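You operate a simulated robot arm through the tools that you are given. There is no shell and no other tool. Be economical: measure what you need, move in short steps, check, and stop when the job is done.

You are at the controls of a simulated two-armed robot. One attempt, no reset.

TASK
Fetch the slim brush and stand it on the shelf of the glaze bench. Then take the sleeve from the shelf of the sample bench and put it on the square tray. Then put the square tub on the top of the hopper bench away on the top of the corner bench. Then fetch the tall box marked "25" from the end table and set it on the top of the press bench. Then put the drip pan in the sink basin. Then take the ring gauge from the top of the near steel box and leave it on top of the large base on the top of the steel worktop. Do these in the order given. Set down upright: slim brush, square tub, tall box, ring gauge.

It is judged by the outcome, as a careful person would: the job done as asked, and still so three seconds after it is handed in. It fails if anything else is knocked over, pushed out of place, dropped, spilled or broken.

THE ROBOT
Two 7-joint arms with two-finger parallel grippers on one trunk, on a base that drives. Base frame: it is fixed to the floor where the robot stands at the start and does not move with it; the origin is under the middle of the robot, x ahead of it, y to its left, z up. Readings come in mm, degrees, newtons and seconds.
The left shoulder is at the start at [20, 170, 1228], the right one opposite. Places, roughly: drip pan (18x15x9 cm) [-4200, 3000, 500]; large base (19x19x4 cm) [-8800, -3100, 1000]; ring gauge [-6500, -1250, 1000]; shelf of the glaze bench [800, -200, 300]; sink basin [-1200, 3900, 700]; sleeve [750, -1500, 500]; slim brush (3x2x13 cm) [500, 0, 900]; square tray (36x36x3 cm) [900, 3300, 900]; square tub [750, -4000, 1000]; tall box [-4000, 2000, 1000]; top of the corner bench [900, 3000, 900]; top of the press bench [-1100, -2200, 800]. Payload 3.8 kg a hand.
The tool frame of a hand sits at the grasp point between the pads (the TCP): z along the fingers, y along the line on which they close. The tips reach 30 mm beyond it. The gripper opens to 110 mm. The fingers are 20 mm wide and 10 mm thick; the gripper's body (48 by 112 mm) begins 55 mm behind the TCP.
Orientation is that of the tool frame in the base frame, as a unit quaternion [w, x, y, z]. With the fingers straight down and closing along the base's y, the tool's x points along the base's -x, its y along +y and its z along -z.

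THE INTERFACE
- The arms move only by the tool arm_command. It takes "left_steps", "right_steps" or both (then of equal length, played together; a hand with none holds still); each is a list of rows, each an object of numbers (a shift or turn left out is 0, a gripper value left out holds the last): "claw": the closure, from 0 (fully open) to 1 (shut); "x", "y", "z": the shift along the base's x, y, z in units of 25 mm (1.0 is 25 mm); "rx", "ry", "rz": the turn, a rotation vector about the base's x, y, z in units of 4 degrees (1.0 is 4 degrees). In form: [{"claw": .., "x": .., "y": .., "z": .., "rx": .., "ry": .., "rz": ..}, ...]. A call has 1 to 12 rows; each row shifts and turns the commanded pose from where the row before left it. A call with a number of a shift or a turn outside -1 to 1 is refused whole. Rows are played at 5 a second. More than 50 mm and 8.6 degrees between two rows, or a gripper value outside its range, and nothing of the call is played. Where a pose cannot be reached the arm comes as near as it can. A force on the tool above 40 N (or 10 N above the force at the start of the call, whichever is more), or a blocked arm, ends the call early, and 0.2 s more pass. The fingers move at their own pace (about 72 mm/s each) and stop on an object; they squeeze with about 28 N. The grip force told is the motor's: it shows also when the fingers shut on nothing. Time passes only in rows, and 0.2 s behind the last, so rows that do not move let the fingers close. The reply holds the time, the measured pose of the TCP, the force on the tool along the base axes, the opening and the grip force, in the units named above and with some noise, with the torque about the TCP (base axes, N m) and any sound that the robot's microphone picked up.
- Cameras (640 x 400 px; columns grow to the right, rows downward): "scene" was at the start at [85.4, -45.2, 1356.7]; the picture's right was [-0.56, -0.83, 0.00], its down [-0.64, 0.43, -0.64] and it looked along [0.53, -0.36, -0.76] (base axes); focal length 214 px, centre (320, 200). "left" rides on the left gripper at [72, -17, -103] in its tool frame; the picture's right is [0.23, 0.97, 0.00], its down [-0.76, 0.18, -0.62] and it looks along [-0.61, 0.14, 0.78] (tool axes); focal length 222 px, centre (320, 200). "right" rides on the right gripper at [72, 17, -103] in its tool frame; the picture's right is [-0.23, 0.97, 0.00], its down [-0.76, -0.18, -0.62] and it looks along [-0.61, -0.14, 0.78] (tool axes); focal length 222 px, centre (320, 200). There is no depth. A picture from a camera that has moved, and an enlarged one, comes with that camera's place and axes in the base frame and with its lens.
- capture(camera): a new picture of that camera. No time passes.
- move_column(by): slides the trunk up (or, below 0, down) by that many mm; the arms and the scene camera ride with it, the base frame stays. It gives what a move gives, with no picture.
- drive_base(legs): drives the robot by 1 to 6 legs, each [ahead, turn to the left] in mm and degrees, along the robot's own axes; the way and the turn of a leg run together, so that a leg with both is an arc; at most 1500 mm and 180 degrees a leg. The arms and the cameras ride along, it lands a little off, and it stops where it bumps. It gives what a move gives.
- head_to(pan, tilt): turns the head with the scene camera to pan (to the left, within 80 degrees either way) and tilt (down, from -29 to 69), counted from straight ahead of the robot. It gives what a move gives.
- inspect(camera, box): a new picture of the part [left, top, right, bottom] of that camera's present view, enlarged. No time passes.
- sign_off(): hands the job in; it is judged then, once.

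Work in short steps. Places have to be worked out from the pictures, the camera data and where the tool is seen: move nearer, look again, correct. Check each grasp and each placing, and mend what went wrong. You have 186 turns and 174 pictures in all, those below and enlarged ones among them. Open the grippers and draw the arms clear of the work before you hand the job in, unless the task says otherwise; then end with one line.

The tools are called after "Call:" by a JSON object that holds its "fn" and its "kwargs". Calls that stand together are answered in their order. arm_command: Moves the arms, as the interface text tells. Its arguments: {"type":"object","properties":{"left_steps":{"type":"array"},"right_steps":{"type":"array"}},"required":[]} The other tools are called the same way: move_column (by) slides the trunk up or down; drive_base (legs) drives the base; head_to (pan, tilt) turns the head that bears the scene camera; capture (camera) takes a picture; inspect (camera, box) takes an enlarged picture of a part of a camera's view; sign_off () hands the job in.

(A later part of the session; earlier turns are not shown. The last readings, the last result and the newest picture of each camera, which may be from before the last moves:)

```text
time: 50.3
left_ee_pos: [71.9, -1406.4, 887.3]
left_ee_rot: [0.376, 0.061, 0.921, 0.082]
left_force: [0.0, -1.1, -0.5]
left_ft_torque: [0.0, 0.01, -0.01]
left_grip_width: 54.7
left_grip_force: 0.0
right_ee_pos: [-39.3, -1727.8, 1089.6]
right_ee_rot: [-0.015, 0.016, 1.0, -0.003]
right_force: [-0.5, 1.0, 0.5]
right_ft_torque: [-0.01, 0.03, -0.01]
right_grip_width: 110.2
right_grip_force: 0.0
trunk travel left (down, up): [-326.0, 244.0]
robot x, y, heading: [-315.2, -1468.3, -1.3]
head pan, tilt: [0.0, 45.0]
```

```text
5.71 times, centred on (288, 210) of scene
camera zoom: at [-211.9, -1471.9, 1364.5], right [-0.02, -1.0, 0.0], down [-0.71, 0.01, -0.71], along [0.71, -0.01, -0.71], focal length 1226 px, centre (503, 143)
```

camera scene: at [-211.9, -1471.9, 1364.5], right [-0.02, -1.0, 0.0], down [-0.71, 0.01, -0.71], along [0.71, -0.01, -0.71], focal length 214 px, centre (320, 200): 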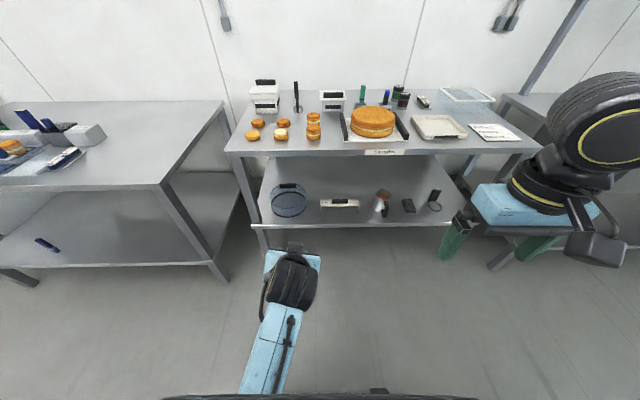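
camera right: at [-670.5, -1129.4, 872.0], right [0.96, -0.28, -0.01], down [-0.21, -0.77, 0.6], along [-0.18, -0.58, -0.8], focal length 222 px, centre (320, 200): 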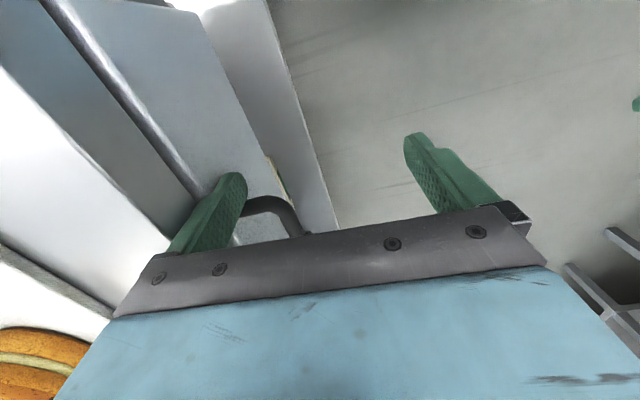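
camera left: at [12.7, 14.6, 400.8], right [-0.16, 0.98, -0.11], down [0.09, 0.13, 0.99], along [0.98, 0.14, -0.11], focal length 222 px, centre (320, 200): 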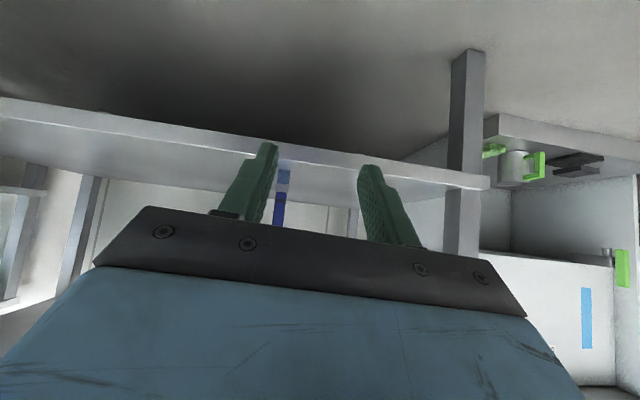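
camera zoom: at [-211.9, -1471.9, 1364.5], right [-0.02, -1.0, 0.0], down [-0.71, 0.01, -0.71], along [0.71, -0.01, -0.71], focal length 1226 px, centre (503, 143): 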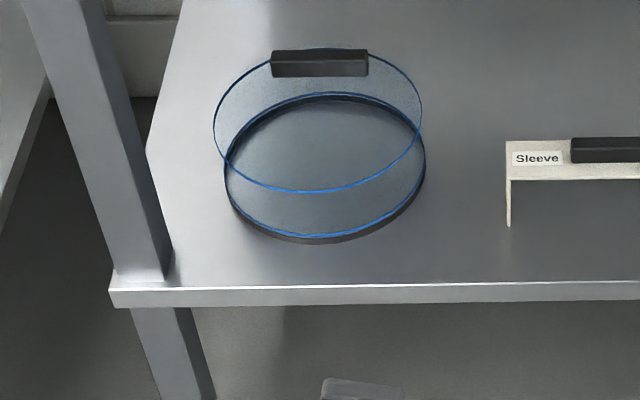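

The bridge with the black handle is labelled "Sleeve": handle ≈ 88 mm long in y, at about [641,-1595,500], shelf front at x≈522. I move to stand in front of it, short of the bench.

Call:
{"fn": "drive_base", "kwargs": {"legs": [[0, -23], [340, 0], [0, 24.3]]}}

Call:
{"fn": "move_column", "kwargs": {"by": -324}}

Call:
{"fn": "arm_command", "kwargs": {"left_steps": [{"claw": 0, "rx": -0.42, "ry": -0.91, "y": -0.2}, {"rx": -0.42, "ry": -0.91, "y": -0.2}, {"rx": -0.42, "ry": -0.91, "y": -0.2}, {"rx": -0.42, "ry": -0.91, "y": -0.2}, {"rx": -0.42, "ry": -0.91, "y": -0.2}, {"rx": -0.42, "ry": -0.91, "y": -0.2}, {"rx": -0.42, "ry": -0.91, "y": -0.2}]}}

Call:
{"fn": "capture", "kwargs": {"camera": "left"}}

Call:
{"fn": "capture", "kwargs": {"camera": "scene"}}

```text
time: 55.0
left_ee_pos: [381.1, -1543.3, 888.0]
left_ee_rot: [0.376, 0.057, 0.921, 0.084]
left_force: [-0.6, -0.2, 0.0]
left_ft_torque: [0.02, 0.01, 0.0]
left_grip_width: 54.8
left_grip_force: 0.0
right_ee_pos: [272.4, -1866.3, 1089.6]
right_ee_rot: [-0.015, 0.012, 1.0, -0.002]
right_force: [0.1, 0.1, 0.6]
right_ft_torque: [-0.01, -0.01, 0.0]
right_grip_width: 110.0
right_grip_force: 0.0
trunk travel left (down, up): [-326.0, 244.0]
robot x, y, heading: [-2.7, -1609.2, -0.5]
head pan, tilt: [0.0, 45.0]
```

```text
time: 58.2
left_ee_pos: [381.9, -1542.5, 563.6]
left_ee_rot: [0.376, 0.056, 0.921, 0.085]
left_force: [0.7, 0.9, -0.1]
left_ft_torque: [-0.01, 0.01, -0.02]
left_grip_width: 55.0
left_grip_force: 0.0
right_ee_pos: [272.9, -1865.6, 766.4]
right_ee_rot: [-0.015, 0.012, 1.0, -0.004]
right_force: [0.8, 0.3, 0.5]
right_ft_torque: [-0.02, -0.03, 0.02]
right_grip_width: 109.8
right_grip_force: 0.0
trunk travel left (down, up): [-2.0, 568.0]
robot x, y, heading: [-3.8, -1608.4, -0.9]
head pan, tilt: [0.0, 45.0]
```

```text
time: 60.0
left_ee_pos: [403.3, -1548.1, 580.2]
left_ee_rot: [0.599, -0.008, 0.8, 0.023]
left_force: [-1.0, -0.2, -0.6]
left_ft_torque: [0.02, -0.04, 0.06]
left_grip_width: 109.9
left_grip_force: 0.0
right_ee_pos: [274.1, -1861.5, 766.8]
right_ee_rot: [-0.017, 0.011, 1.0, -0.005]
right_force: [-0.1, 1.1, -1.0]
right_ft_torque: [-0.03, 0.03, 0.01]
right_grip_width: 109.9
right_grip_force: 0.1
trunk travel left (down, up): [-2.0, 568.0]
robot x, y, heading: [-5.0, -1606.1, -0.6]
head pan, tilt: [0.0, 45.0]
stopped in row 7 (left hand): the arm was blocked; the commanded pose is now the measured one
```

```text
138 pictures are left
camera left: at [283.7, -1567.9, 539.4], right [-0.1, 0.98, -0.19], down [-0.39, 0.14, 0.91], along [0.92, 0.17, 0.37], focal length 222 px, centre (320, 200)
```

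left: 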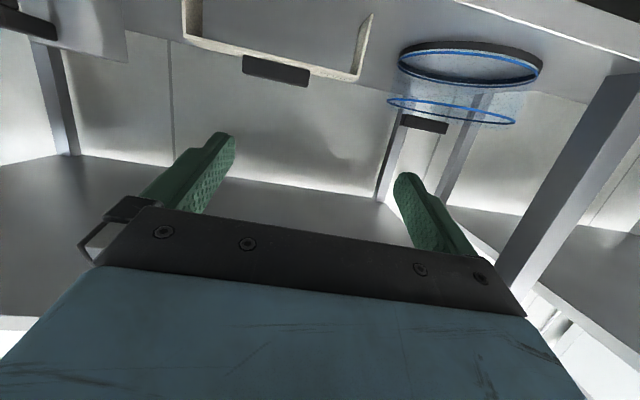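

```text
137 pictures are left
camera scene: at [101.4, -1605.9, 1039.8], right [-0.01, -1.0, 0.01], down [-0.71, 0.0, -0.7], along [0.7, -0.01, -0.71], focal length 214 px, centre (320, 200)
```

scene: 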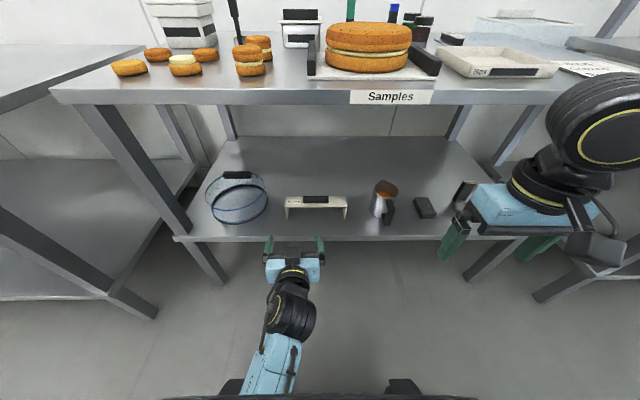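

Handle confirmed near [640,-1600,501]. I line up y and height with the arm, keeping x short of the shelf.

Call:
{"fn": "arm_command", "kwargs": {"left_steps": [{"x": 0.5, "y": -0.5, "z": -0.3, "rx": -0.1, "rz": -0.15}, {"x": 0.5, "y": -0.5, "z": -0.3, "rx": -0.1, "rz": -0.15}, {"x": 0.2, "y": -0.5, "z": -0.6, "rx": -0.1, "rz": -0.15}, {"y": -0.5, "z": -0.6, "rx": -0.1, "rz": -0.12}, {"z": -0.4}]}}

Call:
{"fn": "capture", "kwargs": {"camera": "left"}}

```text
time: 61.4
left_ee_pos: [428.9, -1559.4, 504.0]
left_ee_rot: [0.601, 0.039, 0.797, 0.04]
left_force: [-1.2, -0.5, -0.3]
left_ft_torque: [0.0, -0.02, -0.01]
left_grip_width: 109.8
left_grip_force: 0.0
right_ee_pos: [273.3, -1863.0, 766.4]
right_ee_rot: [-0.016, 0.011, 1.0, -0.005]
right_force: [-0.4, 0.1, 0.0]
right_ft_torque: [0.0, 0.01, -0.01]
right_grip_width: 110.0
right_grip_force: 0.0
trunk travel left (down, up): [-2.0, 568.0]
robot x, y, heading: [-7.0, -1608.1, -0.4]
head pan, tilt: [0.0, 45.0]
stopped in row 5 (left hand): the arm was blocked; the commanded pose is now the measured one
```

```text
136 pictures are left
camera left: at [308.9, -1569.1, 460.3], right [-0.05, 0.99, -0.11], down [-0.39, 0.08, 0.92], along [0.92, 0.09, 0.38], focal length 222 px, centre (320, 200)
```

left: 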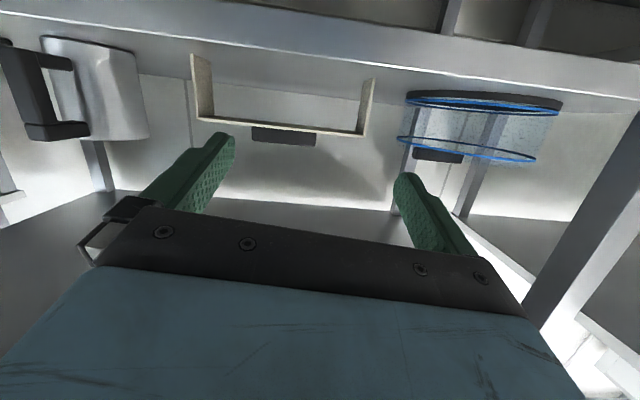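

The arm is cramped so close in; I extend it forward first, then shift sideways and square it up.

Call:
{"fn": "arm_command", "kwargs": {"left_steps": [{"x": 0.8, "z": 0.3}, {"x": 0.8, "z": 0.3}, {"x": 0.6, "y": -0.3, "rx": -0.4, "rz": -0.3}, {"y": -0.5, "rx": -0.4, "rz": -0.3}, {"y": -0.5, "rx": -0.4, "rz": -0.3}, {"y": -0.3, "rx": 0.0, "rz": 0.0}]}}

Call:
{"fn": "capture", "kwargs": {"camera": "left"}}

```text
time: 63.0
left_ee_pos: [475.2, -1569.0, 493.2]
left_ee_rot: [0.594, 0.072, 0.801, 0.022]
left_force: [0.4, -0.2, -0.1]
left_ft_torque: [0.02, -0.02, 0.0]
left_grip_width: 110.1
left_grip_force: 0.2
right_ee_pos: [271.7, -1864.1, 767.5]
right_ee_rot: [-0.015, 0.011, 1.0, -0.005]
right_force: [0.0, 0.4, 0.5]
right_ft_torque: [-0.04, 0.03, 0.05]
right_grip_width: 109.9
right_grip_force: 0.0
trunk travel left (down, up): [-2.0, 568.0]
robot x, y, heading: [-3.7, -1605.8, -0.7]
head pan, tilt: [0.0, 45.0]
stopped in row 6 (left hand): the arm was blocked; the commanded pose is now the measured one
```

```text
135 pictures are left
camera left: at [353.3, -1570.2, 451.9], right [0.02, 0.99, -0.1], down [-0.36, 0.1, 0.93], along [0.93, 0.01, 0.36], focal length 222 px, centre (320, 200)
```

left: 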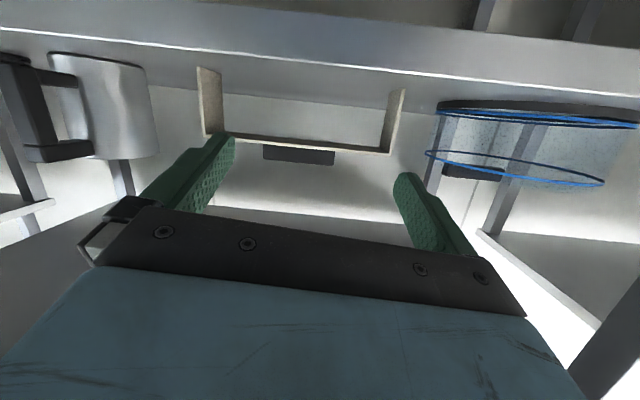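

The near-level pitch binds the arm. I go back to the 44° pitch that worked before; the fingertips can still hold the handle by its ends.

Call:
{"fn": "arm_command", "kwargs": {"left_steps": [{"z": 0.5, "rx": -0.1, "ry": 0.9, "rz": 0.2}, {"z": 0.5, "rx": -0.1, "ry": 0.9, "rz": 0.2}, {"z": 0.3, "y": -0.2, "rx": -0.2, "ry": 0.9, "rz": 0.2}, {"z": 0.3, "y": -0.2, "rx": -0.2, "ry": 0.9, "rz": 0.22}, {"z": 0.1, "y": -0.2, "rx": -0.2, "ry": 0.9, "rz": 0.22}, {"z": 0.1, "y": -0.2, "rx": -0.2, "ry": 0.9, "rz": 0.22}, {"y": -0.2, "rx": -0.2, "ry": 0.9, "rz": 0.22}, {"y": -0.2, "rx": -0.2, "ry": 0.9, "rz": 0.22}]}}

Call:
{"fn": "capture", "kwargs": {"camera": "left"}}

```text
time: 64.8
left_ee_pos: [477.4, -1583.1, 533.7]
left_ee_rot: [0.38, 0.002, 0.925, 0.009]
left_force: [0.2, -0.1, 0.4]
left_ft_torque: [-0.04, -0.02, 0.01]
left_grip_width: 110.0
left_grip_force: 0.0
right_ee_pos: [272.2, -1858.8, 768.3]
right_ee_rot: [-0.016, 0.011, 1.0, -0.008]
right_force: [0.5, 0.5, -0.4]
right_ft_torque: [0.02, 0.02, 0.0]
right_grip_width: 109.9
right_grip_force: 0.1
trunk travel left (down, up): [-2.0, 568.0]
robot x, y, heading: [-1.2, -1608.4, -0.8]
head pan, tilt: [0.0, 45.0]
```

```text
134 pictures are left
camera left: at [352.1, -1601.7, 555.6], right [-0.17, 0.98, -0.14], down [0.1, 0.16, 0.98], along [0.98, 0.15, -0.13], focal length 222 px, centre (320, 200)
```

left: 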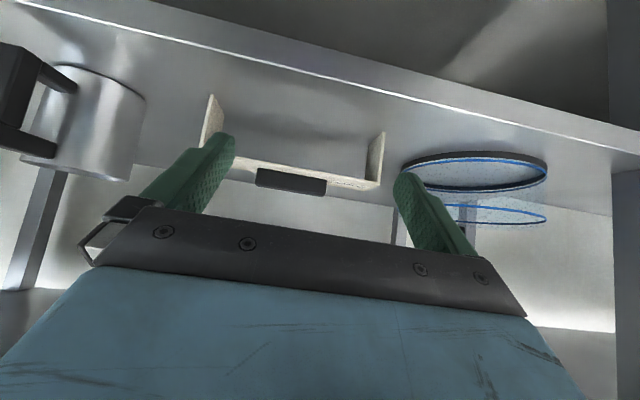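

Good posture. Handle reads y≈-1600, z≈502. I shift y, then drive 100 mm forward keeping the hand above the sleeve top.

Call:
{"fn": "arm_command", "kwargs": {"left_steps": [{"y": -0.3, "z": 0.2}, {"y": -0.3}]}}

Call:
{"fn": "drive_base", "kwargs": {"legs": [[100, 0]]}}

Call:
{"fn": "capture", "kwargs": {"camera": "left"}}

```text
time: 65.4
left_ee_pos: [475.9, -1602.1, 537.0]
left_ee_rot: [0.378, 0.001, 0.926, 0.008]
left_force: [0.4, -0.4, 0.1]
left_ft_torque: [-0.02, 0.03, -0.01]
left_grip_width: 109.9
left_grip_force: 0.2
right_ee_pos: [272.6, -1860.5, 767.1]
right_ee_rot: [-0.015, 0.011, 1.0, -0.007]
right_force: [0.1, -0.4, -0.1]
right_ft_torque: [-0.02, -0.04, 0.01]
right_grip_width: 109.9
right_grip_force: 0.1
trunk travel left (down, up): [-2.0, 568.0]
robot x, y, heading: [-0.7, -1610.5, -0.7]
head pan, tilt: [0.0, 45.0]
```

```text
time: 66.5
left_ee_pos: [580.1, -1603.9, 539.1]
left_ee_rot: [0.379, 0.001, 0.925, 0.008]
left_force: [0.0, -1.1, 0.2]
left_ft_torque: [0.0, 0.0, 0.03]
left_grip_width: 110.0
left_grip_force: 0.1
right_ee_pos: [374.4, -1862.7, 767.9]
right_ee_rot: [-0.015, 0.012, 1.0, -0.006]
right_force: [0.7, -0.1, 0.2]
right_ft_torque: [0.0, 0.0, -0.01]
right_grip_width: 109.9
right_grip_force: 0.1
trunk travel left (down, up): [-2.0, 568.0]
robot x, y, heading: [96.1, -1612.2, -0.5]
head pan, tilt: [0.0, 45.0]
```

```text
133 pictures are left
camera left: at [454.8, -1621.6, 561.0], right [-0.17, 0.98, -0.14], down [0.11, 0.16, 0.98], along [0.98, 0.15, -0.13], focal length 222 px, centre (320, 200)
```

left: 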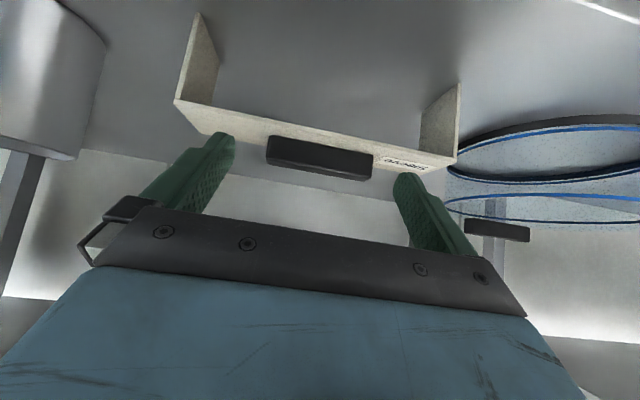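

Fine-align: 4 mm in y, 48 mm ahead, then 16 mm down so the tips straddle the handle just above the plate.

Call:
{"fn": "arm_command", "kwargs": {"left_steps": [{"x": 0.64, "y": 0.16}, {"x": 0.64}, {"x": 0.64}, {"z": -0.3}, {"z": -0.3}]}}

Call:
{"fn": "capture", "kwargs": {"camera": "left"}}

```text
time: 67.8
left_ee_pos: [626.1, -1589.5, 522.4]
left_ee_rot: [0.385, 0.005, 0.923, 0.022]
left_force: [1.0, -0.1, 13.4]
left_ft_torque: [-0.75, -0.23, -0.09]
left_grip_width: 109.6
left_grip_force: 0.1
right_ee_pos: [372.3, -1866.0, 766.9]
right_ee_rot: [-0.015, 0.012, 1.0, -0.001]
right_force: [-1.4, -0.8, -0.5]
right_ft_torque: [0.01, 0.02, -0.04]
right_grip_width: 109.9
right_grip_force: 0.1
trunk travel left (down, up): [-2.0, 568.0]
robot x, y, heading: [94.9, -1610.0, -0.6]
head pan, tilt: [0.0, 45.0]
stopped in row 5 (left hand): the force on the tool passed its limit at 46 N (the readings are from after the stop); the commanded pose is now the measured one
```

```text
132 pictures are left
camera left: at [500.7, -1608.6, 541.7], right [-0.17, 0.98, -0.12], down [0.09, 0.13, 0.99], along [0.98, 0.16, -0.11], focal length 222 px, centre (320, 200)
```

left: 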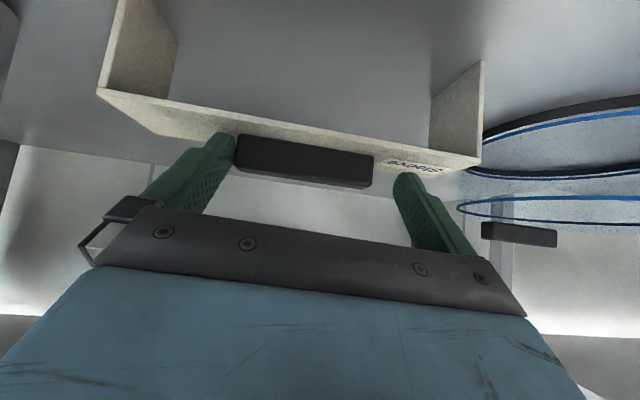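

The hand drifted to y −1589, so one finger pressed on the handle end. I lift 12 mm, shift 11 mm back and look.

Call:
{"fn": "arm_command", "kwargs": {"left_steps": [{"z": 0.5}, {"y": -0.42}, {}]}}

Call:
{"fn": "capture", "kwargs": {"camera": "left"}}

```text
time: 68.6
left_ee_pos: [624.1, -1585.3, 523.9]
left_ee_rot: [0.381, 0.008, 0.924, 0.04]
left_force: [-4.1, 2.2, 19.9]
left_ft_torque: [-0.95, -0.18, -0.1]
left_grip_width: 107.7
left_grip_force: 0.1
right_ee_pos: [371.7, -1866.7, 766.2]
right_ee_rot: [-0.014, 0.012, 1.0, -0.002]
right_force: [0.2, 0.3, 0.3]
right_ft_torque: [0.02, -0.02, -0.05]
right_grip_width: 110.1
right_grip_force: 0.0
trunk travel left (down, up): [-2.0, 568.0]
robot x, y, heading: [97.2, -1613.4, -0.9]
head pan, tilt: [0.0, 45.0]
```

```text
131 pictures are left
camera left: at [499.6, -1604.8, 544.1], right [-0.18, 0.98, -0.08], down [0.1, 0.1, 0.99], along [0.98, 0.17, -0.11], focal length 222 px, centre (320, 200)
```

left: 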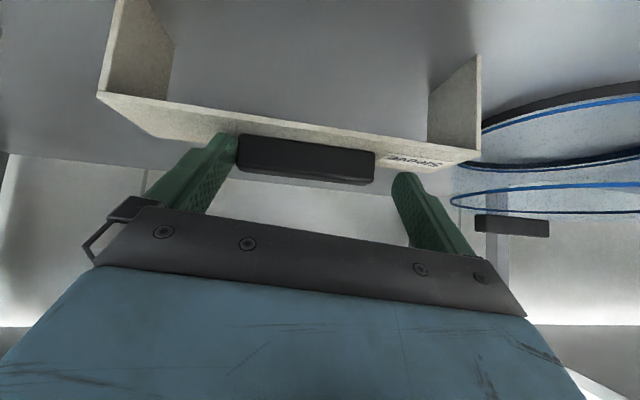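

The right finger still presses; the arm seems near a limit this far out. I lift more and draw back a little.

Call:
{"fn": "arm_command", "kwargs": {"left_steps": [{"z": 0.5}, {"z": 0.5}, {"x": -0.8}, {"x": -0.8}, {}]}}

Call:
{"fn": "capture", "kwargs": {"camera": "left"}}

Call:
{"fn": "capture", "kwargs": {"camera": "scene"}}

```text
time: 69.8
left_ee_pos: [589.5, -1586.0, 555.3]
left_ee_rot: [0.386, 0.007, 0.922, 0.038]
left_force: [0.3, 0.0, 0.7]
left_ft_torque: [0.0, 0.04, 0.01]
left_grip_width: 109.9
left_grip_force: 0.1
right_ee_pos: [372.7, -1866.6, 766.7]
right_ee_rot: [-0.014, 0.011, 1.0, -0.002]
right_force: [0.5, -0.7, 0.8]
right_ft_torque: [0.01, 0.03, 0.01]
right_grip_width: 109.9
right_grip_force: 0.1
trunk travel left (down, up): [-2.0, 568.0]
robot x, y, heading: [97.6, -1609.0, -0.7]
head pan, tilt: [0.0, 45.0]
```

```text
130 pictures are left
camera left: at [464.9, -1607.3, 573.5], right [-0.18, 0.98, -0.09], down [0.09, 0.1, 0.99], along [0.98, 0.17, -0.11], focal length 222 px, centre (320, 200)
```

left: 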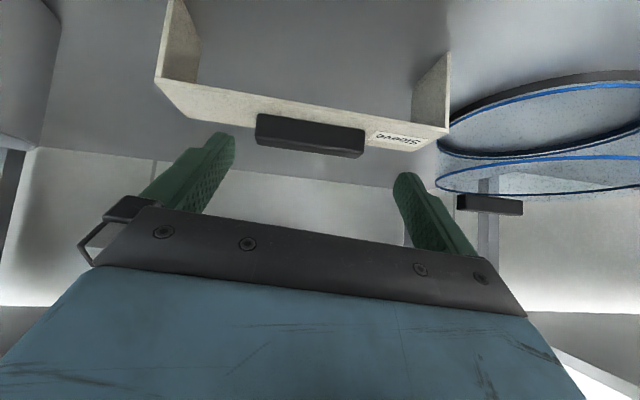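

```text
129 pictures are left
camera scene: at [199.0, -1612.8, 1040.5], right [-0.01, -1.0, 0.0], down [-0.71, 0.01, -0.71], along [0.71, -0.01, -0.71], focal length 214 px, centre (320, 200)
```

scene: 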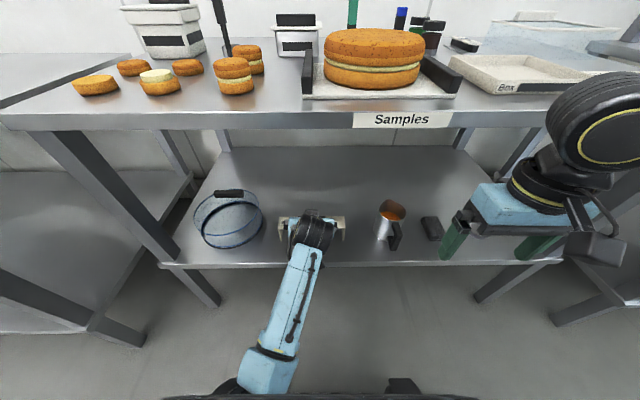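

The hand has rolled ~4° and sits 4 mm off the handle's middle (≈ y −1590). I square it up and re-centre.

Call:
{"fn": "arm_command", "kwargs": {"left_steps": [{"rx": -0.55, "ry": 0.17, "rz": -0.1, "y": -0.08}, {"rx": -0.55, "ry": 0.17, "rz": -0.1, "y": -0.08}, {}]}}

Call:
{"fn": "capture", "kwargs": {"camera": "left"}}

```text
time: 70.6
left_ee_pos: [586.4, -1593.2, 549.7]
left_ee_rot: [0.37, 0.001, 0.929, -0.003]
left_force: [0.1, -0.6, 0.3]
left_ft_torque: [0.01, 0.0, 0.02]
left_grip_width: 110.4
left_grip_force: 0.0
right_ee_pos: [373.3, -1866.4, 766.0]
right_ee_rot: [-0.014, 0.011, 1.0, -0.003]
right_force: [0.0, 1.0, -1.4]
right_ft_torque: [0.02, -0.02, 0.0]
right_grip_width: 109.8
right_grip_force: 0.1
trunk travel left (down, up): [-2.0, 568.0]
robot x, y, heading: [97.8, -1607.9, -0.6]
head pan, tilt: [0.0, 45.0]
```

```text
128 pictures are left
camera left: at [461.6, -1609.3, 575.0], right [-0.16, 0.97, -0.16], down [0.12, 0.18, 0.98], along [0.98, 0.14, -0.15], focal length 222 px, centre (320, 200)
```

left: 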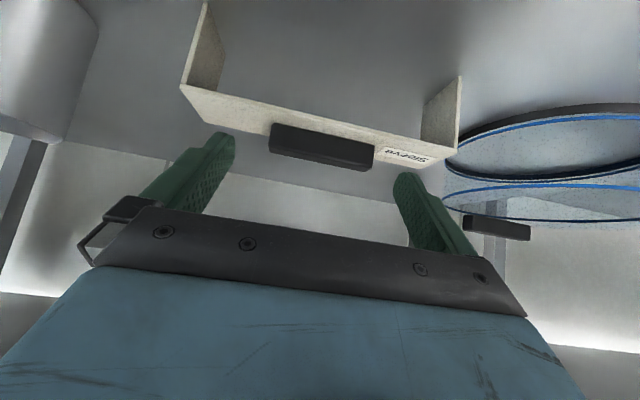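

Now handle spans y −1632…−1544.5, centre −1588, front ≈ 634. I shift 5 mm, drive 42 mm in above the handle, and look before lowering.

Call:
{"fn": "arm_command", "kwargs": {"left_steps": [{"y": 0.2}, {}]}}

Call:
{"fn": "drive_base", "kwargs": {"legs": [[43, 0]]}}

Call:
{"fn": "capture", "kwargs": {"camera": "left"}}

```text
time: 71.2
left_ee_pos: [587.2, -1590.2, 550.5]
left_ee_rot: [0.369, 0.0, 0.929, -0.005]
left_force: [-0.6, -0.5, -0.4]
left_ft_torque: [0.02, 0.01, 0.0]
left_grip_width: 109.7
left_grip_force: 0.1
right_ee_pos: [374.0, -1866.0, 766.0]
right_ee_rot: [-0.015, 0.012, 1.0, -0.003]
right_force: [0.1, -0.3, 0.5]
right_ft_torque: [0.0, 0.01, 0.01]
right_grip_width: 110.2
right_grip_force: 0.0
trunk travel left (down, up): [-2.0, 568.0]
robot x, y, heading: [93.8, -1611.9, -0.9]
head pan, tilt: [0.0, 45.0]
```

```text
time: 72.1
left_ee_pos: [629.9, -1591.4, 550.7]
left_ee_rot: [0.37, 0.0, 0.929, -0.004]
left_force: [-1.1, 0.7, 0.2]
left_ft_torque: [0.01, 0.01, 0.01]
left_grip_width: 110.0
left_grip_force: 0.0
right_ee_pos: [417.2, -1868.1, 763.6]
right_ee_rot: [-0.016, 0.011, 1.0, -0.003]
right_force: [1.1, -0.3, -0.7]
right_ft_torque: [-0.01, 0.0, -0.01]
right_grip_width: 109.9
right_grip_force: 0.2
trunk travel left (down, up): [-2.0, 568.0]
robot x, y, heading: [137.3, -1607.8, -0.9]
head pan, tilt: [0.0, 45.0]
```

```text
127 pictures are left
camera left: at [505.6, -1606.5, 575.4], right [-0.16, 0.97, -0.16], down [0.13, 0.18, 0.97], along [0.98, 0.14, -0.15], focal length 222 px, centre (320, 200)
```

left: 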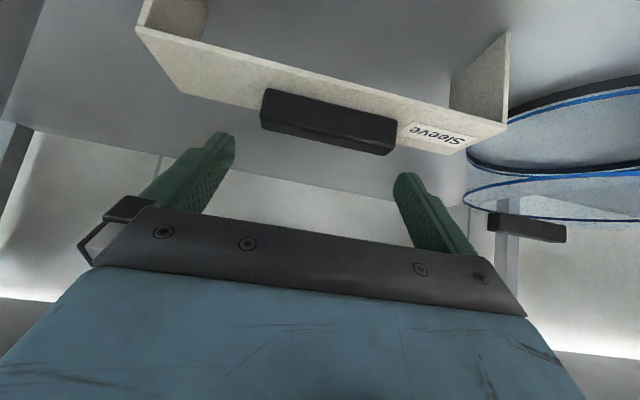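

Centre y −1588.5. Small +y and +x corrections, then lower in steps.

Call:
{"fn": "arm_command", "kwargs": {"left_steps": [{"y": 0.1, "x": 0.2}, {"z": -0.4}, {"z": -0.4}, {"z": -0.2}, {}]}}

Call:
{"fn": "capture", "kwargs": {"camera": "left"}}

```text
time: 73.3
left_ee_pos: [634.6, -1588.2, 526.6]
left_ee_rot: [0.371, 0.0, 0.929, -0.003]
left_force: [0.0, -0.3, 0.5]
left_ft_torque: [0.01, -0.04, 0.02]
left_grip_width: 109.8
left_grip_force: 0.1
right_ee_pos: [418.4, -1867.9, 765.5]
right_ee_rot: [-0.016, 0.012, 1.0, -0.002]
right_force: [-0.6, 0.7, 0.2]
right_ft_torque: [-0.01, -0.01, -0.01]
right_grip_width: 110.2
right_grip_force: 0.1
trunk travel left (down, up): [-2.0, 568.0]
robot x, y, heading: [137.1, -1608.8, -0.9]
head pan, tilt: [0.0, 45.0]
```

```text
126 pictures are left
camera left: at [510.2, -1604.2, 551.4], right [-0.16, 0.97, -0.16], down [0.12, 0.18, 0.98], along [0.98, 0.14, -0.15], focal length 222 px, centre (320, 200)
```

left: 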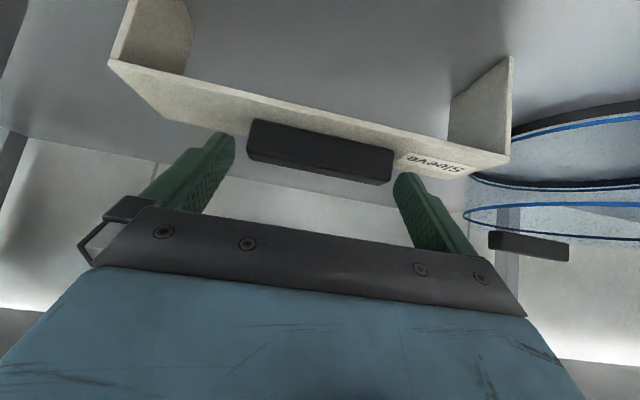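

Handle lies between the tips, the +y finger a bit tight. Shift 2.5 mm more, lower 4 mm and close.

Call:
{"fn": "arm_command", "kwargs": {"left_steps": [{"y": 0.1}, {"z": -0.18}, {"claw": 1}, {}, {}]}}

Call:
{"fn": "capture", "kwargs": {"camera": "left"}}

```text
time: 74.5
left_ee_pos: [634.9, -1584.9, 522.7]
left_ee_rot: [0.371, 0.001, 0.929, -0.004]
left_force: [0.9, -0.1, 1.9]
left_ft_torque: [0.27, -0.16, -0.05]
left_grip_width: 88.9
left_grip_force: 28.3
right_ee_pos: [418.5, -1867.4, 766.1]
right_ee_rot: [-0.016, 0.012, 1.0, -0.002]
right_force: [0.7, 0.4, 0.2]
right_ft_torque: [0.02, -0.02, 0.02]
right_grip_width: 109.8
right_grip_force: 0.1
trunk travel left (down, up): [-2.0, 568.0]
robot x, y, heading: [138.1, -1610.7, -0.4]
head pan, tilt: [0.0, 45.0]
```

```text
125 pictures are left
camera left: at [510.8, -1600.8, 546.4], right [-0.16, 0.97, -0.16], down [0.12, 0.18, 0.98], along [0.98, 0.14, -0.15], focal length 222 px, centre (320, 200)
```

left: 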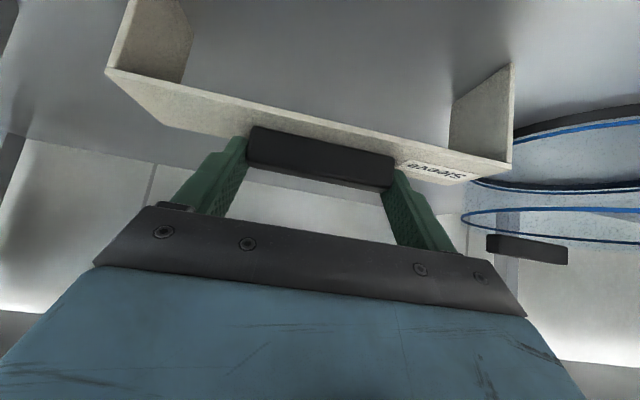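

Held at 89 mm. I lift 60 mm and check.

Call:
{"fn": "arm_command", "kwargs": {"left_steps": [{"z": 0.5}, {"z": 0.6}, {"z": 0.7}, {"z": 0.6}]}}

Call:
{"fn": "capture", "kwargs": {"camera": "left"}}

```text
time: 75.5
left_ee_pos: [630.7, -1574.1, 569.6]
left_ee_rot: [0.365, 0.003, 0.931, 0.012]
left_force: [0.0, 0.6, -0.8]
left_ft_torque: [-0.01, 0.01, 0.01]
left_grip_width: 89.0
left_grip_force: 28.4
right_ee_pos: [415.5, -1867.5, 766.1]
right_ee_rot: [-0.015, 0.01, 1.0, -0.002]
right_force: [0.4, -0.1, -0.6]
right_ft_torque: [0.0, 0.02, -0.04]
right_grip_width: 110.1
right_grip_force: 0.2
trunk travel left (down, up): [-2.0, 568.0]
robot x, y, heading: [141.4, -1609.1, -0.7]
head pan, tilt: [0.0, 45.0]
```

```text
124 pictures are left
camera left: at [506.4, -1591.8, 595.4], right [-0.17, 0.98, -0.13], down [0.14, 0.16, 0.98], along [0.98, 0.15, -0.16], focal length 222 px, centre (320, 200)
```

left: 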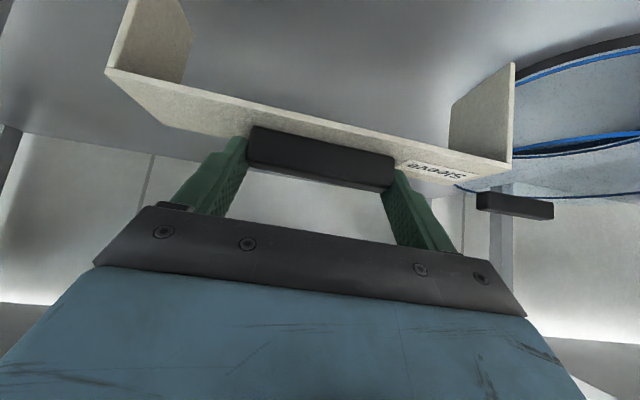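

Sleeve is held securely. I drive back 350 mm, raise the trunk, and turn toward +y, then look ahead.

Call:
{"fn": "drive_base", "kwargs": {"legs": [[-300, 0]]}}

Call:
{"fn": "move_column", "kwargs": {"by": 400}}

Call:
{"fn": "drive_base", "kwargs": {"legs": [[0, 90]]}}

Call:
{"fn": "head_to", "kwargs": {"pan": 0, "tilt": 30}}

Call:
{"fn": "capture", "kwargs": {"camera": "scene"}}

```text
time: 77.5
left_ee_pos: [329.0, -1569.3, 573.6]
left_ee_rot: [0.368, 0.004, 0.93, 0.01]
left_force: [-0.3, -0.2, -0.6]
left_ft_torque: [-0.03, 0.01, 0.03]
left_grip_width: 88.8
left_grip_force: 27.7
right_ee_pos: [111.3, -1864.1, 765.1]
right_ee_rot: [-0.015, 0.013, 1.0, -0.002]
right_force: [-0.3, 0.6, 0.0]
right_ft_torque: [0.01, 0.01, 0.0]
right_grip_width: 110.1
right_grip_force: 0.1
trunk travel left (down, up): [-2.0, 568.0]
robot x, y, heading: [-168.0, -1603.2, -0.7]
head pan, tilt: [0.0, 45.0]
```

```text
time: 81.3
left_ee_pos: [330.5, -1570.6, 971.9]
left_ee_rot: [0.367, 0.005, 0.93, 0.011]
left_force: [-0.7, 0.1, -0.1]
left_ft_torque: [0.0, 0.01, -0.01]
left_grip_width: 88.8
left_grip_force: 28.0
right_ee_pos: [111.5, -1864.6, 1165.2]
right_ee_rot: [-0.014, 0.013, 1.0, -0.002]
right_force: [0.5, -0.1, -0.7]
right_ft_torque: [0.0, -0.02, 0.03]
right_grip_width: 109.9
right_grip_force: 0.1
trunk travel left (down, up): [-402.0, 168.0]
robot x, y, heading: [-165.0, -1604.7, -1.0]
head pan, tilt: [0.0, 45.0]
```

```text
time: 85.6
left_ee_pos: [-196.9, -1112.2, 973.5]
left_ee_rot: [0.253, -0.652, 0.662, 0.267]
left_force: [1.1, -0.3, -0.2]
left_ft_torque: [-0.02, 0.0, -0.04]
left_grip_width: 88.7
left_grip_force: 27.8
right_ee_pos: [96.2, -1330.1, 1165.2]
right_ee_rot: [-0.01, -0.696, 0.718, -0.012]
right_force: [-0.4, -0.3, 0.5]
right_ft_torque: [0.05, -0.02, 0.02]
right_grip_width: 109.8
right_grip_force: 0.0
trunk travel left (down, up): [-402.0, 168.0]
robot x, y, heading: [-164.3, -1606.1, 89.1]
head pan, tilt: [0.0, 45.0]
```

```text
time: 86.3
left_ee_pos: [-197.1, -1111.7, 972.3]
left_ee_rot: [0.252, -0.653, 0.663, 0.267]
left_force: [-1.3, -0.3, -0.9]
left_ft_torque: [-0.02, 0.02, -0.01]
left_grip_width: 88.9
left_grip_force: 27.9
right_ee_pos: [95.0, -1328.7, 1166.7]
right_ee_rot: [-0.01, -0.697, 0.717, -0.011]
right_force: [0.4, -0.7, 0.3]
right_ft_torque: [-0.01, 0.04, -0.02]
right_grip_width: 110.1
right_grip_force: 0.1
trunk travel left (down, up): [-402.0, 168.0]
robot x, y, heading: [-159.0, -1605.2, 88.9]
head pan, tilt: [0.0, 30.0]
```

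```text
123 pictures are left
camera scene: at [-161.2, -1496.4, 1463.0], right [1.0, -0.02, 0.0], down [-0.01, -0.5, -0.87], along [0.02, 0.87, -0.5], focal length 214 px, centre (320, 200)
```

scene: 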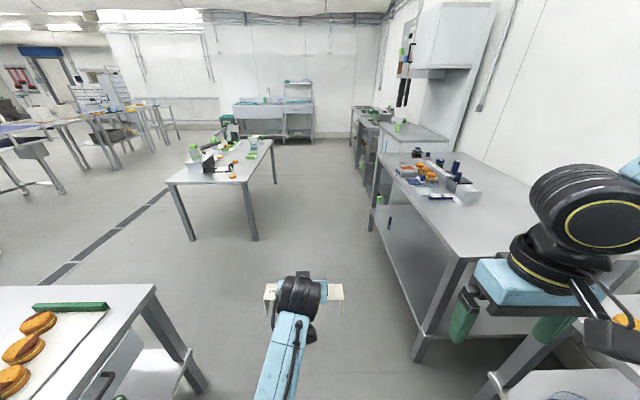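

The aisle ahead at x≈−160 is clear. I drive 3 m along it with the sleeve.

Call:
{"fn": "drive_base", "kwargs": {"legs": [[1500, 0], [1500, 1]]}}

Call:
{"fn": "head_to", "kwargs": {"pan": -30, "tilt": 30}}

Call:
{"fn": "capture", "kwargs": {"camera": "scene"}}

```text
time: 100.9
left_ee_pos: [-117.3, 1906.8, 970.7]
left_ee_rot: [0.254, -0.651, 0.664, 0.267]
left_force: [-0.7, 0.8, -0.1]
left_ft_torque: [-0.04, -0.03, 0.0]
left_grip_width: 88.8
left_grip_force: 28.2
right_ee_pos: [174.4, 1687.0, 1165.3]
right_ee_rot: [-0.009, -0.695, 0.719, -0.011]
right_force: [-1.6, -0.2, -0.2]
right_ft_torque: [-0.03, 0.0, 0.01]
right_grip_width: 110.3
right_grip_force: 0.1
trunk travel left (down, up): [-402.0, 168.0]
robot x, y, heading: [-88.5, 1414.5, 88.6]
head pan, tilt: [0.0, 30.0]
```

```text
time: 101.8
left_ee_pos: [-117.3, 1906.7, 971.6]
left_ee_rot: [0.252, -0.652, 0.664, 0.267]
left_force: [0.5, 0.0, -0.3]
left_ft_torque: [-0.01, 0.03, 0.05]
left_grip_width: 88.8
left_grip_force: 28.5
right_ee_pos: [174.2, 1686.5, 1165.3]
right_ee_rot: [-0.009, -0.695, 0.719, -0.012]
right_force: [-0.2, 1.3, -0.2]
right_ft_torque: [0.0, -0.04, 0.03]
right_grip_width: 109.9
right_grip_force: 0.1
trunk travel left (down, up): [-402.0, 168.0]
robot x, y, heading: [-83.0, 1410.2, 88.7]
head pan, tilt: [-30.0, 30.0]
```

```text
122 pictures are left
camera scene: at [-38.8, 1508.4, 1463.1], right [0.85, -0.52, 0.0], down [-0.26, -0.43, -0.87], along [0.45, 0.74, -0.5], focal length 214 px, centre (320, 200)
```

scene: 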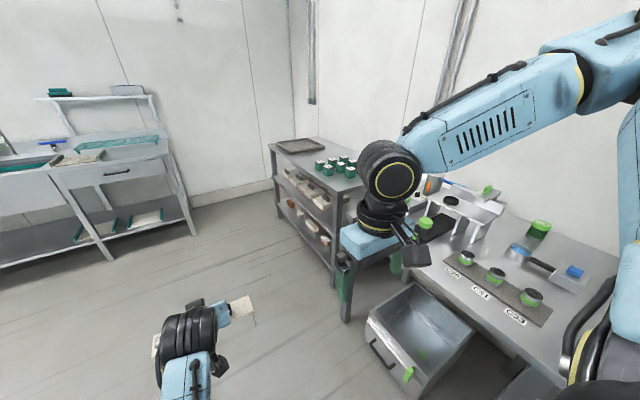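

The dark tray shows on the corner bench at about [840,3290,900]; bench front x≈540. I raise the trunk, drive on to y≈3250 and turn to face it.

Call:
{"fn": "move_column", "kwargs": {"by": 165}}

Call:
{"fn": "drive_base", "kwargs": {"legs": [[1500, 0], [380, 0], [0, -88.7]]}}

Call:
{"fn": "head_to", "kwargs": {"pan": 0, "tilt": 45}}

Call:
{"fn": "capture", "kwargs": {"camera": "scene"}}

```text
time: 103.7
left_ee_pos: [-116.8, 1906.3, 1136.8]
left_ee_rot: [0.252, -0.651, 0.664, 0.267]
left_force: [-0.3, 0.9, -0.8]
left_ft_torque: [0.03, -0.02, 0.0]
left_grip_width: 89.3
left_grip_force: 27.7
right_ee_pos: [175.6, 1686.0, 1330.0]
right_ee_rot: [-0.01, -0.694, 0.719, -0.013]
right_force: [0.4, -0.4, 0.5]
right_ft_torque: [0.01, 0.05, 0.0]
right_grip_width: 110.3
right_grip_force: 0.1
trunk travel left (down, up): [-567.0, 3.0]
robot x, y, heading: [-82.8, 1411.7, 88.4]
head pan, tilt: [-30.0, 30.0]
```

```text
time: 116.8
left_ee_pos: [498.6, 3272.0, 1136.7]
left_ee_rot: [0.367, 0.025, 0.93, 0.004]
left_force: [0.1, 0.5, -0.5]
left_ft_torque: [0.02, 0.01, 0.02]
left_grip_width: 88.8
left_grip_force: 28.0
right_ee_pos: [267.6, 2989.2, 1330.5]
right_ee_rot: [-0.015, 0.034, 0.999, -0.002]
right_force: [0.6, 1.0, 1.3]
right_ft_torque: [-0.01, 0.01, -0.01]
right_grip_width: 110.2
right_grip_force: 0.1
trunk travel left (down, up): [-567.0, 3.0]
robot x, y, heading: [4.0, 3257.3, -3.1]
head pan, tilt: [-30.0, 30.0]
```

```text
time: 117.7
left_ee_pos: [497.4, 3272.6, 1136.6]
left_ee_rot: [0.368, 0.024, 0.93, 0.005]
left_force: [-0.5, 0.0, -0.7]
left_ft_torque: [-0.01, 0.0, 0.01]
left_grip_width: 88.7
left_grip_force: 28.2
right_ee_pos: [267.5, 2987.3, 1331.2]
right_ee_rot: [-0.015, 0.034, 0.999, -0.002]
right_force: [0.8, 0.6, 0.2]
right_ft_torque: [0.0, -0.01, -0.02]
right_grip_width: 110.0
right_grip_force: 0.1
trunk travel left (down, up): [-567.0, 3.0]
robot x, y, heading: [4.5, 3258.3, -3.3]
head pan, tilt: [0.0, 45.0]
```

```text
121 pictures are left
camera scene: at [105.0, 3249.9, 1605.5], right [-0.06, -1.0, 0.0], down [-0.71, 0.04, -0.71], along [0.71, -0.04, -0.71], focal length 214 px, centre (320, 200)
```

scene: 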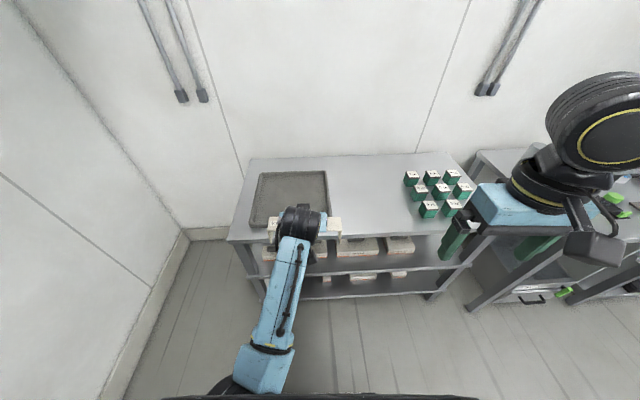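

Tray: x 640–1010, y 3173–3515, centre ≈ [826,3345]. I straighten heading and drive 190 mm forward, sleeve well above.

Call:
{"fn": "drive_base", "kwargs": {"legs": [[0, 3.3], [180, 0]]}}

Call:
{"fn": "capture", "kwargs": {"camera": "left"}}

Call:
{"fn": "capture", "kwargs": {"camera": "scene"}}

```text
time: 119.7
left_ee_pos: [673.8, 3298.7, 1137.1]
left_ee_rot: [0.367, 0.0, 0.93, 0.013]
left_force: [0.2, -0.3, -1.3]
left_ft_torque: [0.0, 0.0, 0.03]
left_grip_width: 88.7
left_grip_force: 27.5
right_ee_pos: [459.2, 3002.7, 1330.3]
right_ee_rot: [-0.015, 0.007, 1.0, -0.002]
right_force: [0.9, 0.1, -0.1]
right_ft_torque: [-0.01, 0.0, -0.01]
right_grip_width: 109.9
right_grip_force: 0.1
trunk travel left (down, up): [-567.0, 3.0]
robot x, y, heading: [181.8, 3257.3, -0.2]
head pan, tilt: [0.0, 45.0]
```

```text
120 pictures are left
camera left: at [550.1, 3280.5, 1161.7], right [-0.18, 0.98, -0.13], down [0.13, 0.15, 0.98], along [0.98, 0.16, -0.15], focal length 222 px, centre (320, 200)
```

left: 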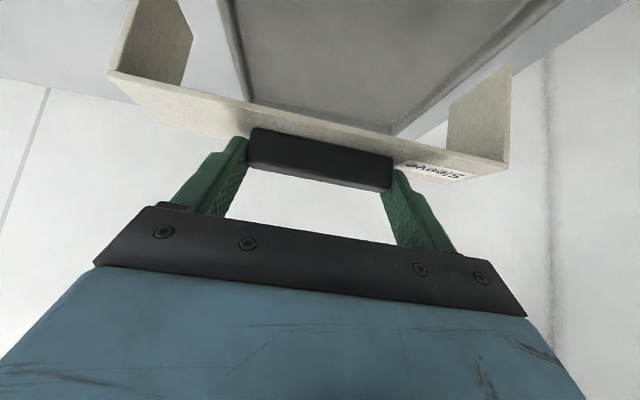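

```text
119 pictures are left
camera scene: at [283.7, 3255.3, 1605.5], right [0.0, -1.0, 0.0], down [-0.71, 0.0, -0.71], along [0.71, 0.0, -0.71], focal length 214 px, centre (320, 200)
```

scene: 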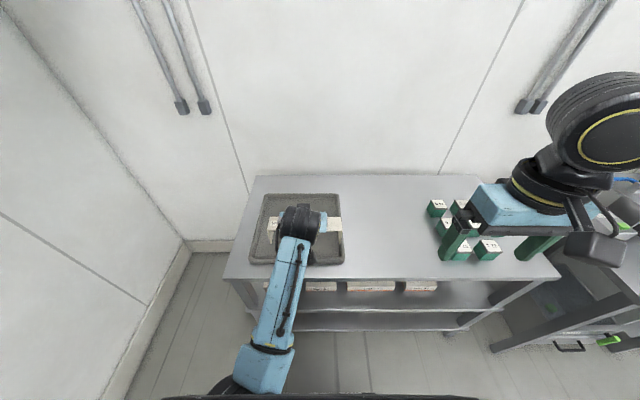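

Bench front is x≈640, tray about x 690–1040, z≈855. I drive 70 mm closer, shift the hand over the tray and lower by the trunk 120 mm.

Call:
{"fn": "drive_base", "kwargs": {"legs": [[70, 0]]}}

Call:
{"fn": "arm_command", "kwargs": {"left_steps": [{"y": 0.6, "x": 0.4}, {"y": 0.6, "x": 0.4}, {"y": 0.5, "x": 0.4}, {}]}}

Call:
{"fn": "move_column", "kwargs": {"by": -120}}

Call:
{"fn": "capture", "kwargs": {"camera": "left"}}

Call:
{"fn": "capture", "kwargs": {"camera": "scene"}}

```text
time: 120.7
left_ee_pos: [744.1, 3298.5, 1136.4]
left_ee_rot: [0.367, -0.001, 0.93, 0.014]
left_force: [0.0, 0.2, -0.9]
left_ft_torque: [0.02, 0.01, 0.02]
left_grip_width: 88.9
left_grip_force: 28.5
right_ee_pos: [529.8, 3002.1, 1330.5]
right_ee_rot: [-0.016, 0.006, 1.0, -0.003]
right_force: [0.5, -0.6, 0.1]
right_ft_torque: [-0.02, 0.04, 0.0]
right_grip_width: 110.2
right_grip_force: 0.1
trunk travel left (down, up): [-567.0, 3.0]
robot x, y, heading: [249.2, 3257.1, -0.1]
head pan, tilt: [0.0, 45.0]
```

```text
time: 121.7
left_ee_pos: [771.4, 3341.5, 1137.0]
left_ee_rot: [0.367, -0.001, 0.93, 0.014]
left_force: [-0.8, 0.9, -0.5]
left_ft_torque: [0.01, 0.04, 0.01]
left_grip_width: 88.7
left_grip_force: 28.7
right_ee_pos: [528.7, 3001.9, 1330.6]
right_ee_rot: [-0.015, 0.006, 1.0, -0.002]
right_force: [0.1, -1.0, 0.4]
right_ft_torque: [0.02, 0.01, -0.01]
right_grip_width: 109.8
right_grip_force: 0.0
trunk travel left (down, up): [-567.0, 3.0]
robot x, y, heading: [249.4, 3258.0, -0.1]
head pan, tilt: [0.0, 45.0]
```

```text
time: 123.2
left_ee_pos: [772.5, 3342.1, 1017.2]
left_ee_rot: [0.367, -0.001, 0.93, 0.013]
left_force: [-0.4, -0.8, 0.0]
left_ft_torque: [0.01, 0.02, -0.02]
left_grip_width: 88.9
left_grip_force: 27.6
right_ee_pos: [528.4, 3002.2, 1211.3]
right_ee_rot: [-0.015, 0.006, 1.0, -0.002]
right_force: [-0.6, 0.4, -0.5]
right_ft_torque: [0.03, -0.01, 0.0]
right_grip_width: 110.1
right_grip_force: 0.1
trunk travel left (down, up): [-447.0, 123.0]
robot x, y, heading: [248.8, 3255.5, 0.0]
head pan, tilt: [0.0, 45.0]
```

```text
118 pictures are left
camera left: at [648.3, 3322.9, 1041.8], right [-0.18, 0.98, -0.13], down [0.13, 0.15, 0.98], along [0.98, 0.16, -0.15], focal length 222 px, centre (320, 200)
```

left: 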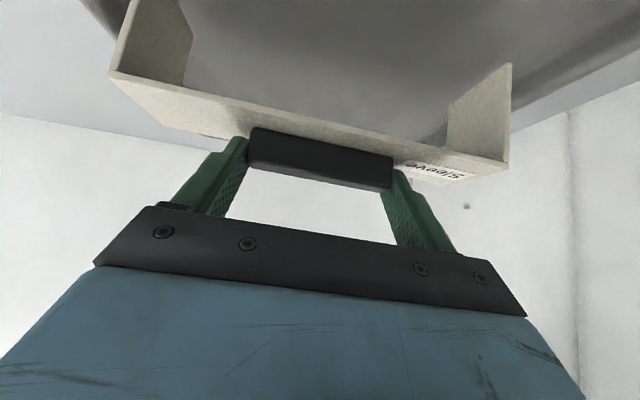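

```text
117 pictures are left
camera scene: at [352.2, 3255.1, 1485.6], right [0.0, -1.0, 0.0], down [-0.71, 0.0, -0.71], along [0.71, 0.0, -0.71], focal length 214 px, centre (320, 200)
```

scene: 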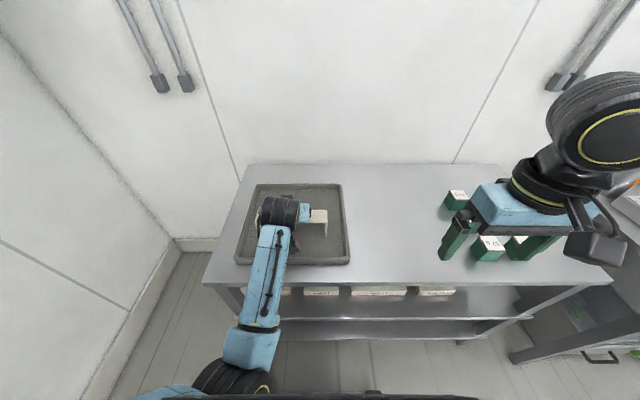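

Sleeve is centred in y over the tray, its feet ≈50–70 mm above it. I lower by arm, slowly at the end.

Call:
{"fn": "arm_command", "kwargs": {"left_steps": [{"z": -0.6}, {"z": -0.6}, {"z": -0.25}, {"z": -0.25}, {"z": -0.2}, {"z": -0.2}]}}

Call:
{"fn": "capture", "kwargs": {"camera": "left"}}

```text
time: 124.1
left_ee_pos: [778.0, 3341.7, 988.6]
left_ee_rot: [0.38, -0.003, 0.925, 0.012]
left_force: [-4.1, 1.4, 12.3]
left_ft_torque: [-0.69, 0.62, -0.29]
left_grip_width: 88.8
left_grip_force: 28.2
right_ee_pos: [529.0, 3003.2, 1211.6]
right_ee_rot: [-0.015, 0.006, 1.0, -0.002]
right_force: [0.5, -0.9, 0.2]
right_ft_torque: [0.0, 0.02, 0.03]
right_grip_width: 110.3
right_grip_force: 0.0
trunk travel left (down, up): [-447.0, 123.0]
robot x, y, heading: [249.4, 3260.1, 0.0]
head pan, tilt: [0.0, 45.0]
stopped in row 4 (left hand): the force on the tool passed its limit at 44 N (the readings are from after the stop); the commanded pose is now the measured one
```

```text
116 pictures are left
camera left: at [652.9, 3322.7, 1010.2], right [-0.18, 0.97, -0.14], down [0.1, 0.16, 0.98], along [0.98, 0.16, -0.13], focal length 222 px, centre (320, 200)
```

left: 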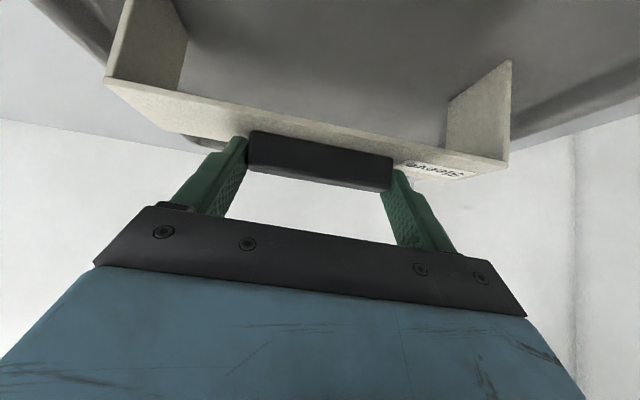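

Contact on the tray floor (12 N left). Open gently and lift away up-and-back.

Call:
{"fn": "arm_command", "kwargs": {"left_steps": [{"z": 0.05}, {"claw": 0.1}, {"claw": 0}, {}]}}

Call:
{"fn": "capture", "kwargs": {"camera": "left"}}

```text
time: 125.1
left_ee_pos: [775.8, 3342.4, 990.2]
left_ee_rot: [0.38, -0.003, 0.925, 0.014]
left_force: [1.6, 3.0, 11.4]
left_ft_torque: [-0.52, -0.22, 0.15]
left_grip_width: 108.4
left_grip_force: 0.0
right_ee_pos: [526.7, 3003.6, 1212.3]
right_ee_rot: [-0.014, 0.006, 1.0, -0.001]
right_force: [-0.1, 0.8, 0.5]
right_ft_torque: [0.03, 0.0, -0.02]
right_grip_width: 109.8
right_grip_force: 0.0
trunk travel left (down, up): [-447.0, 123.0]
robot x, y, heading: [252.6, 3258.7, -0.2]
head pan, tilt: [0.0, 45.0]
```

```text
115 pictures are left
camera left: at [651.4, 3323.9, 1010.9], right [-0.18, 0.97, -0.14], down [0.1, 0.16, 0.98], along [0.98, 0.16, -0.13], focal length 222 px, centre (320, 200)
```

left: 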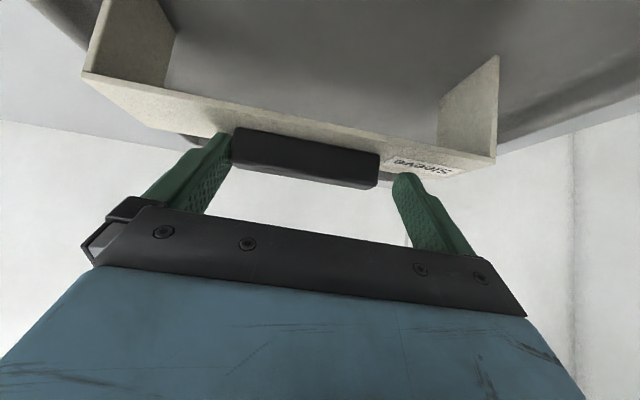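

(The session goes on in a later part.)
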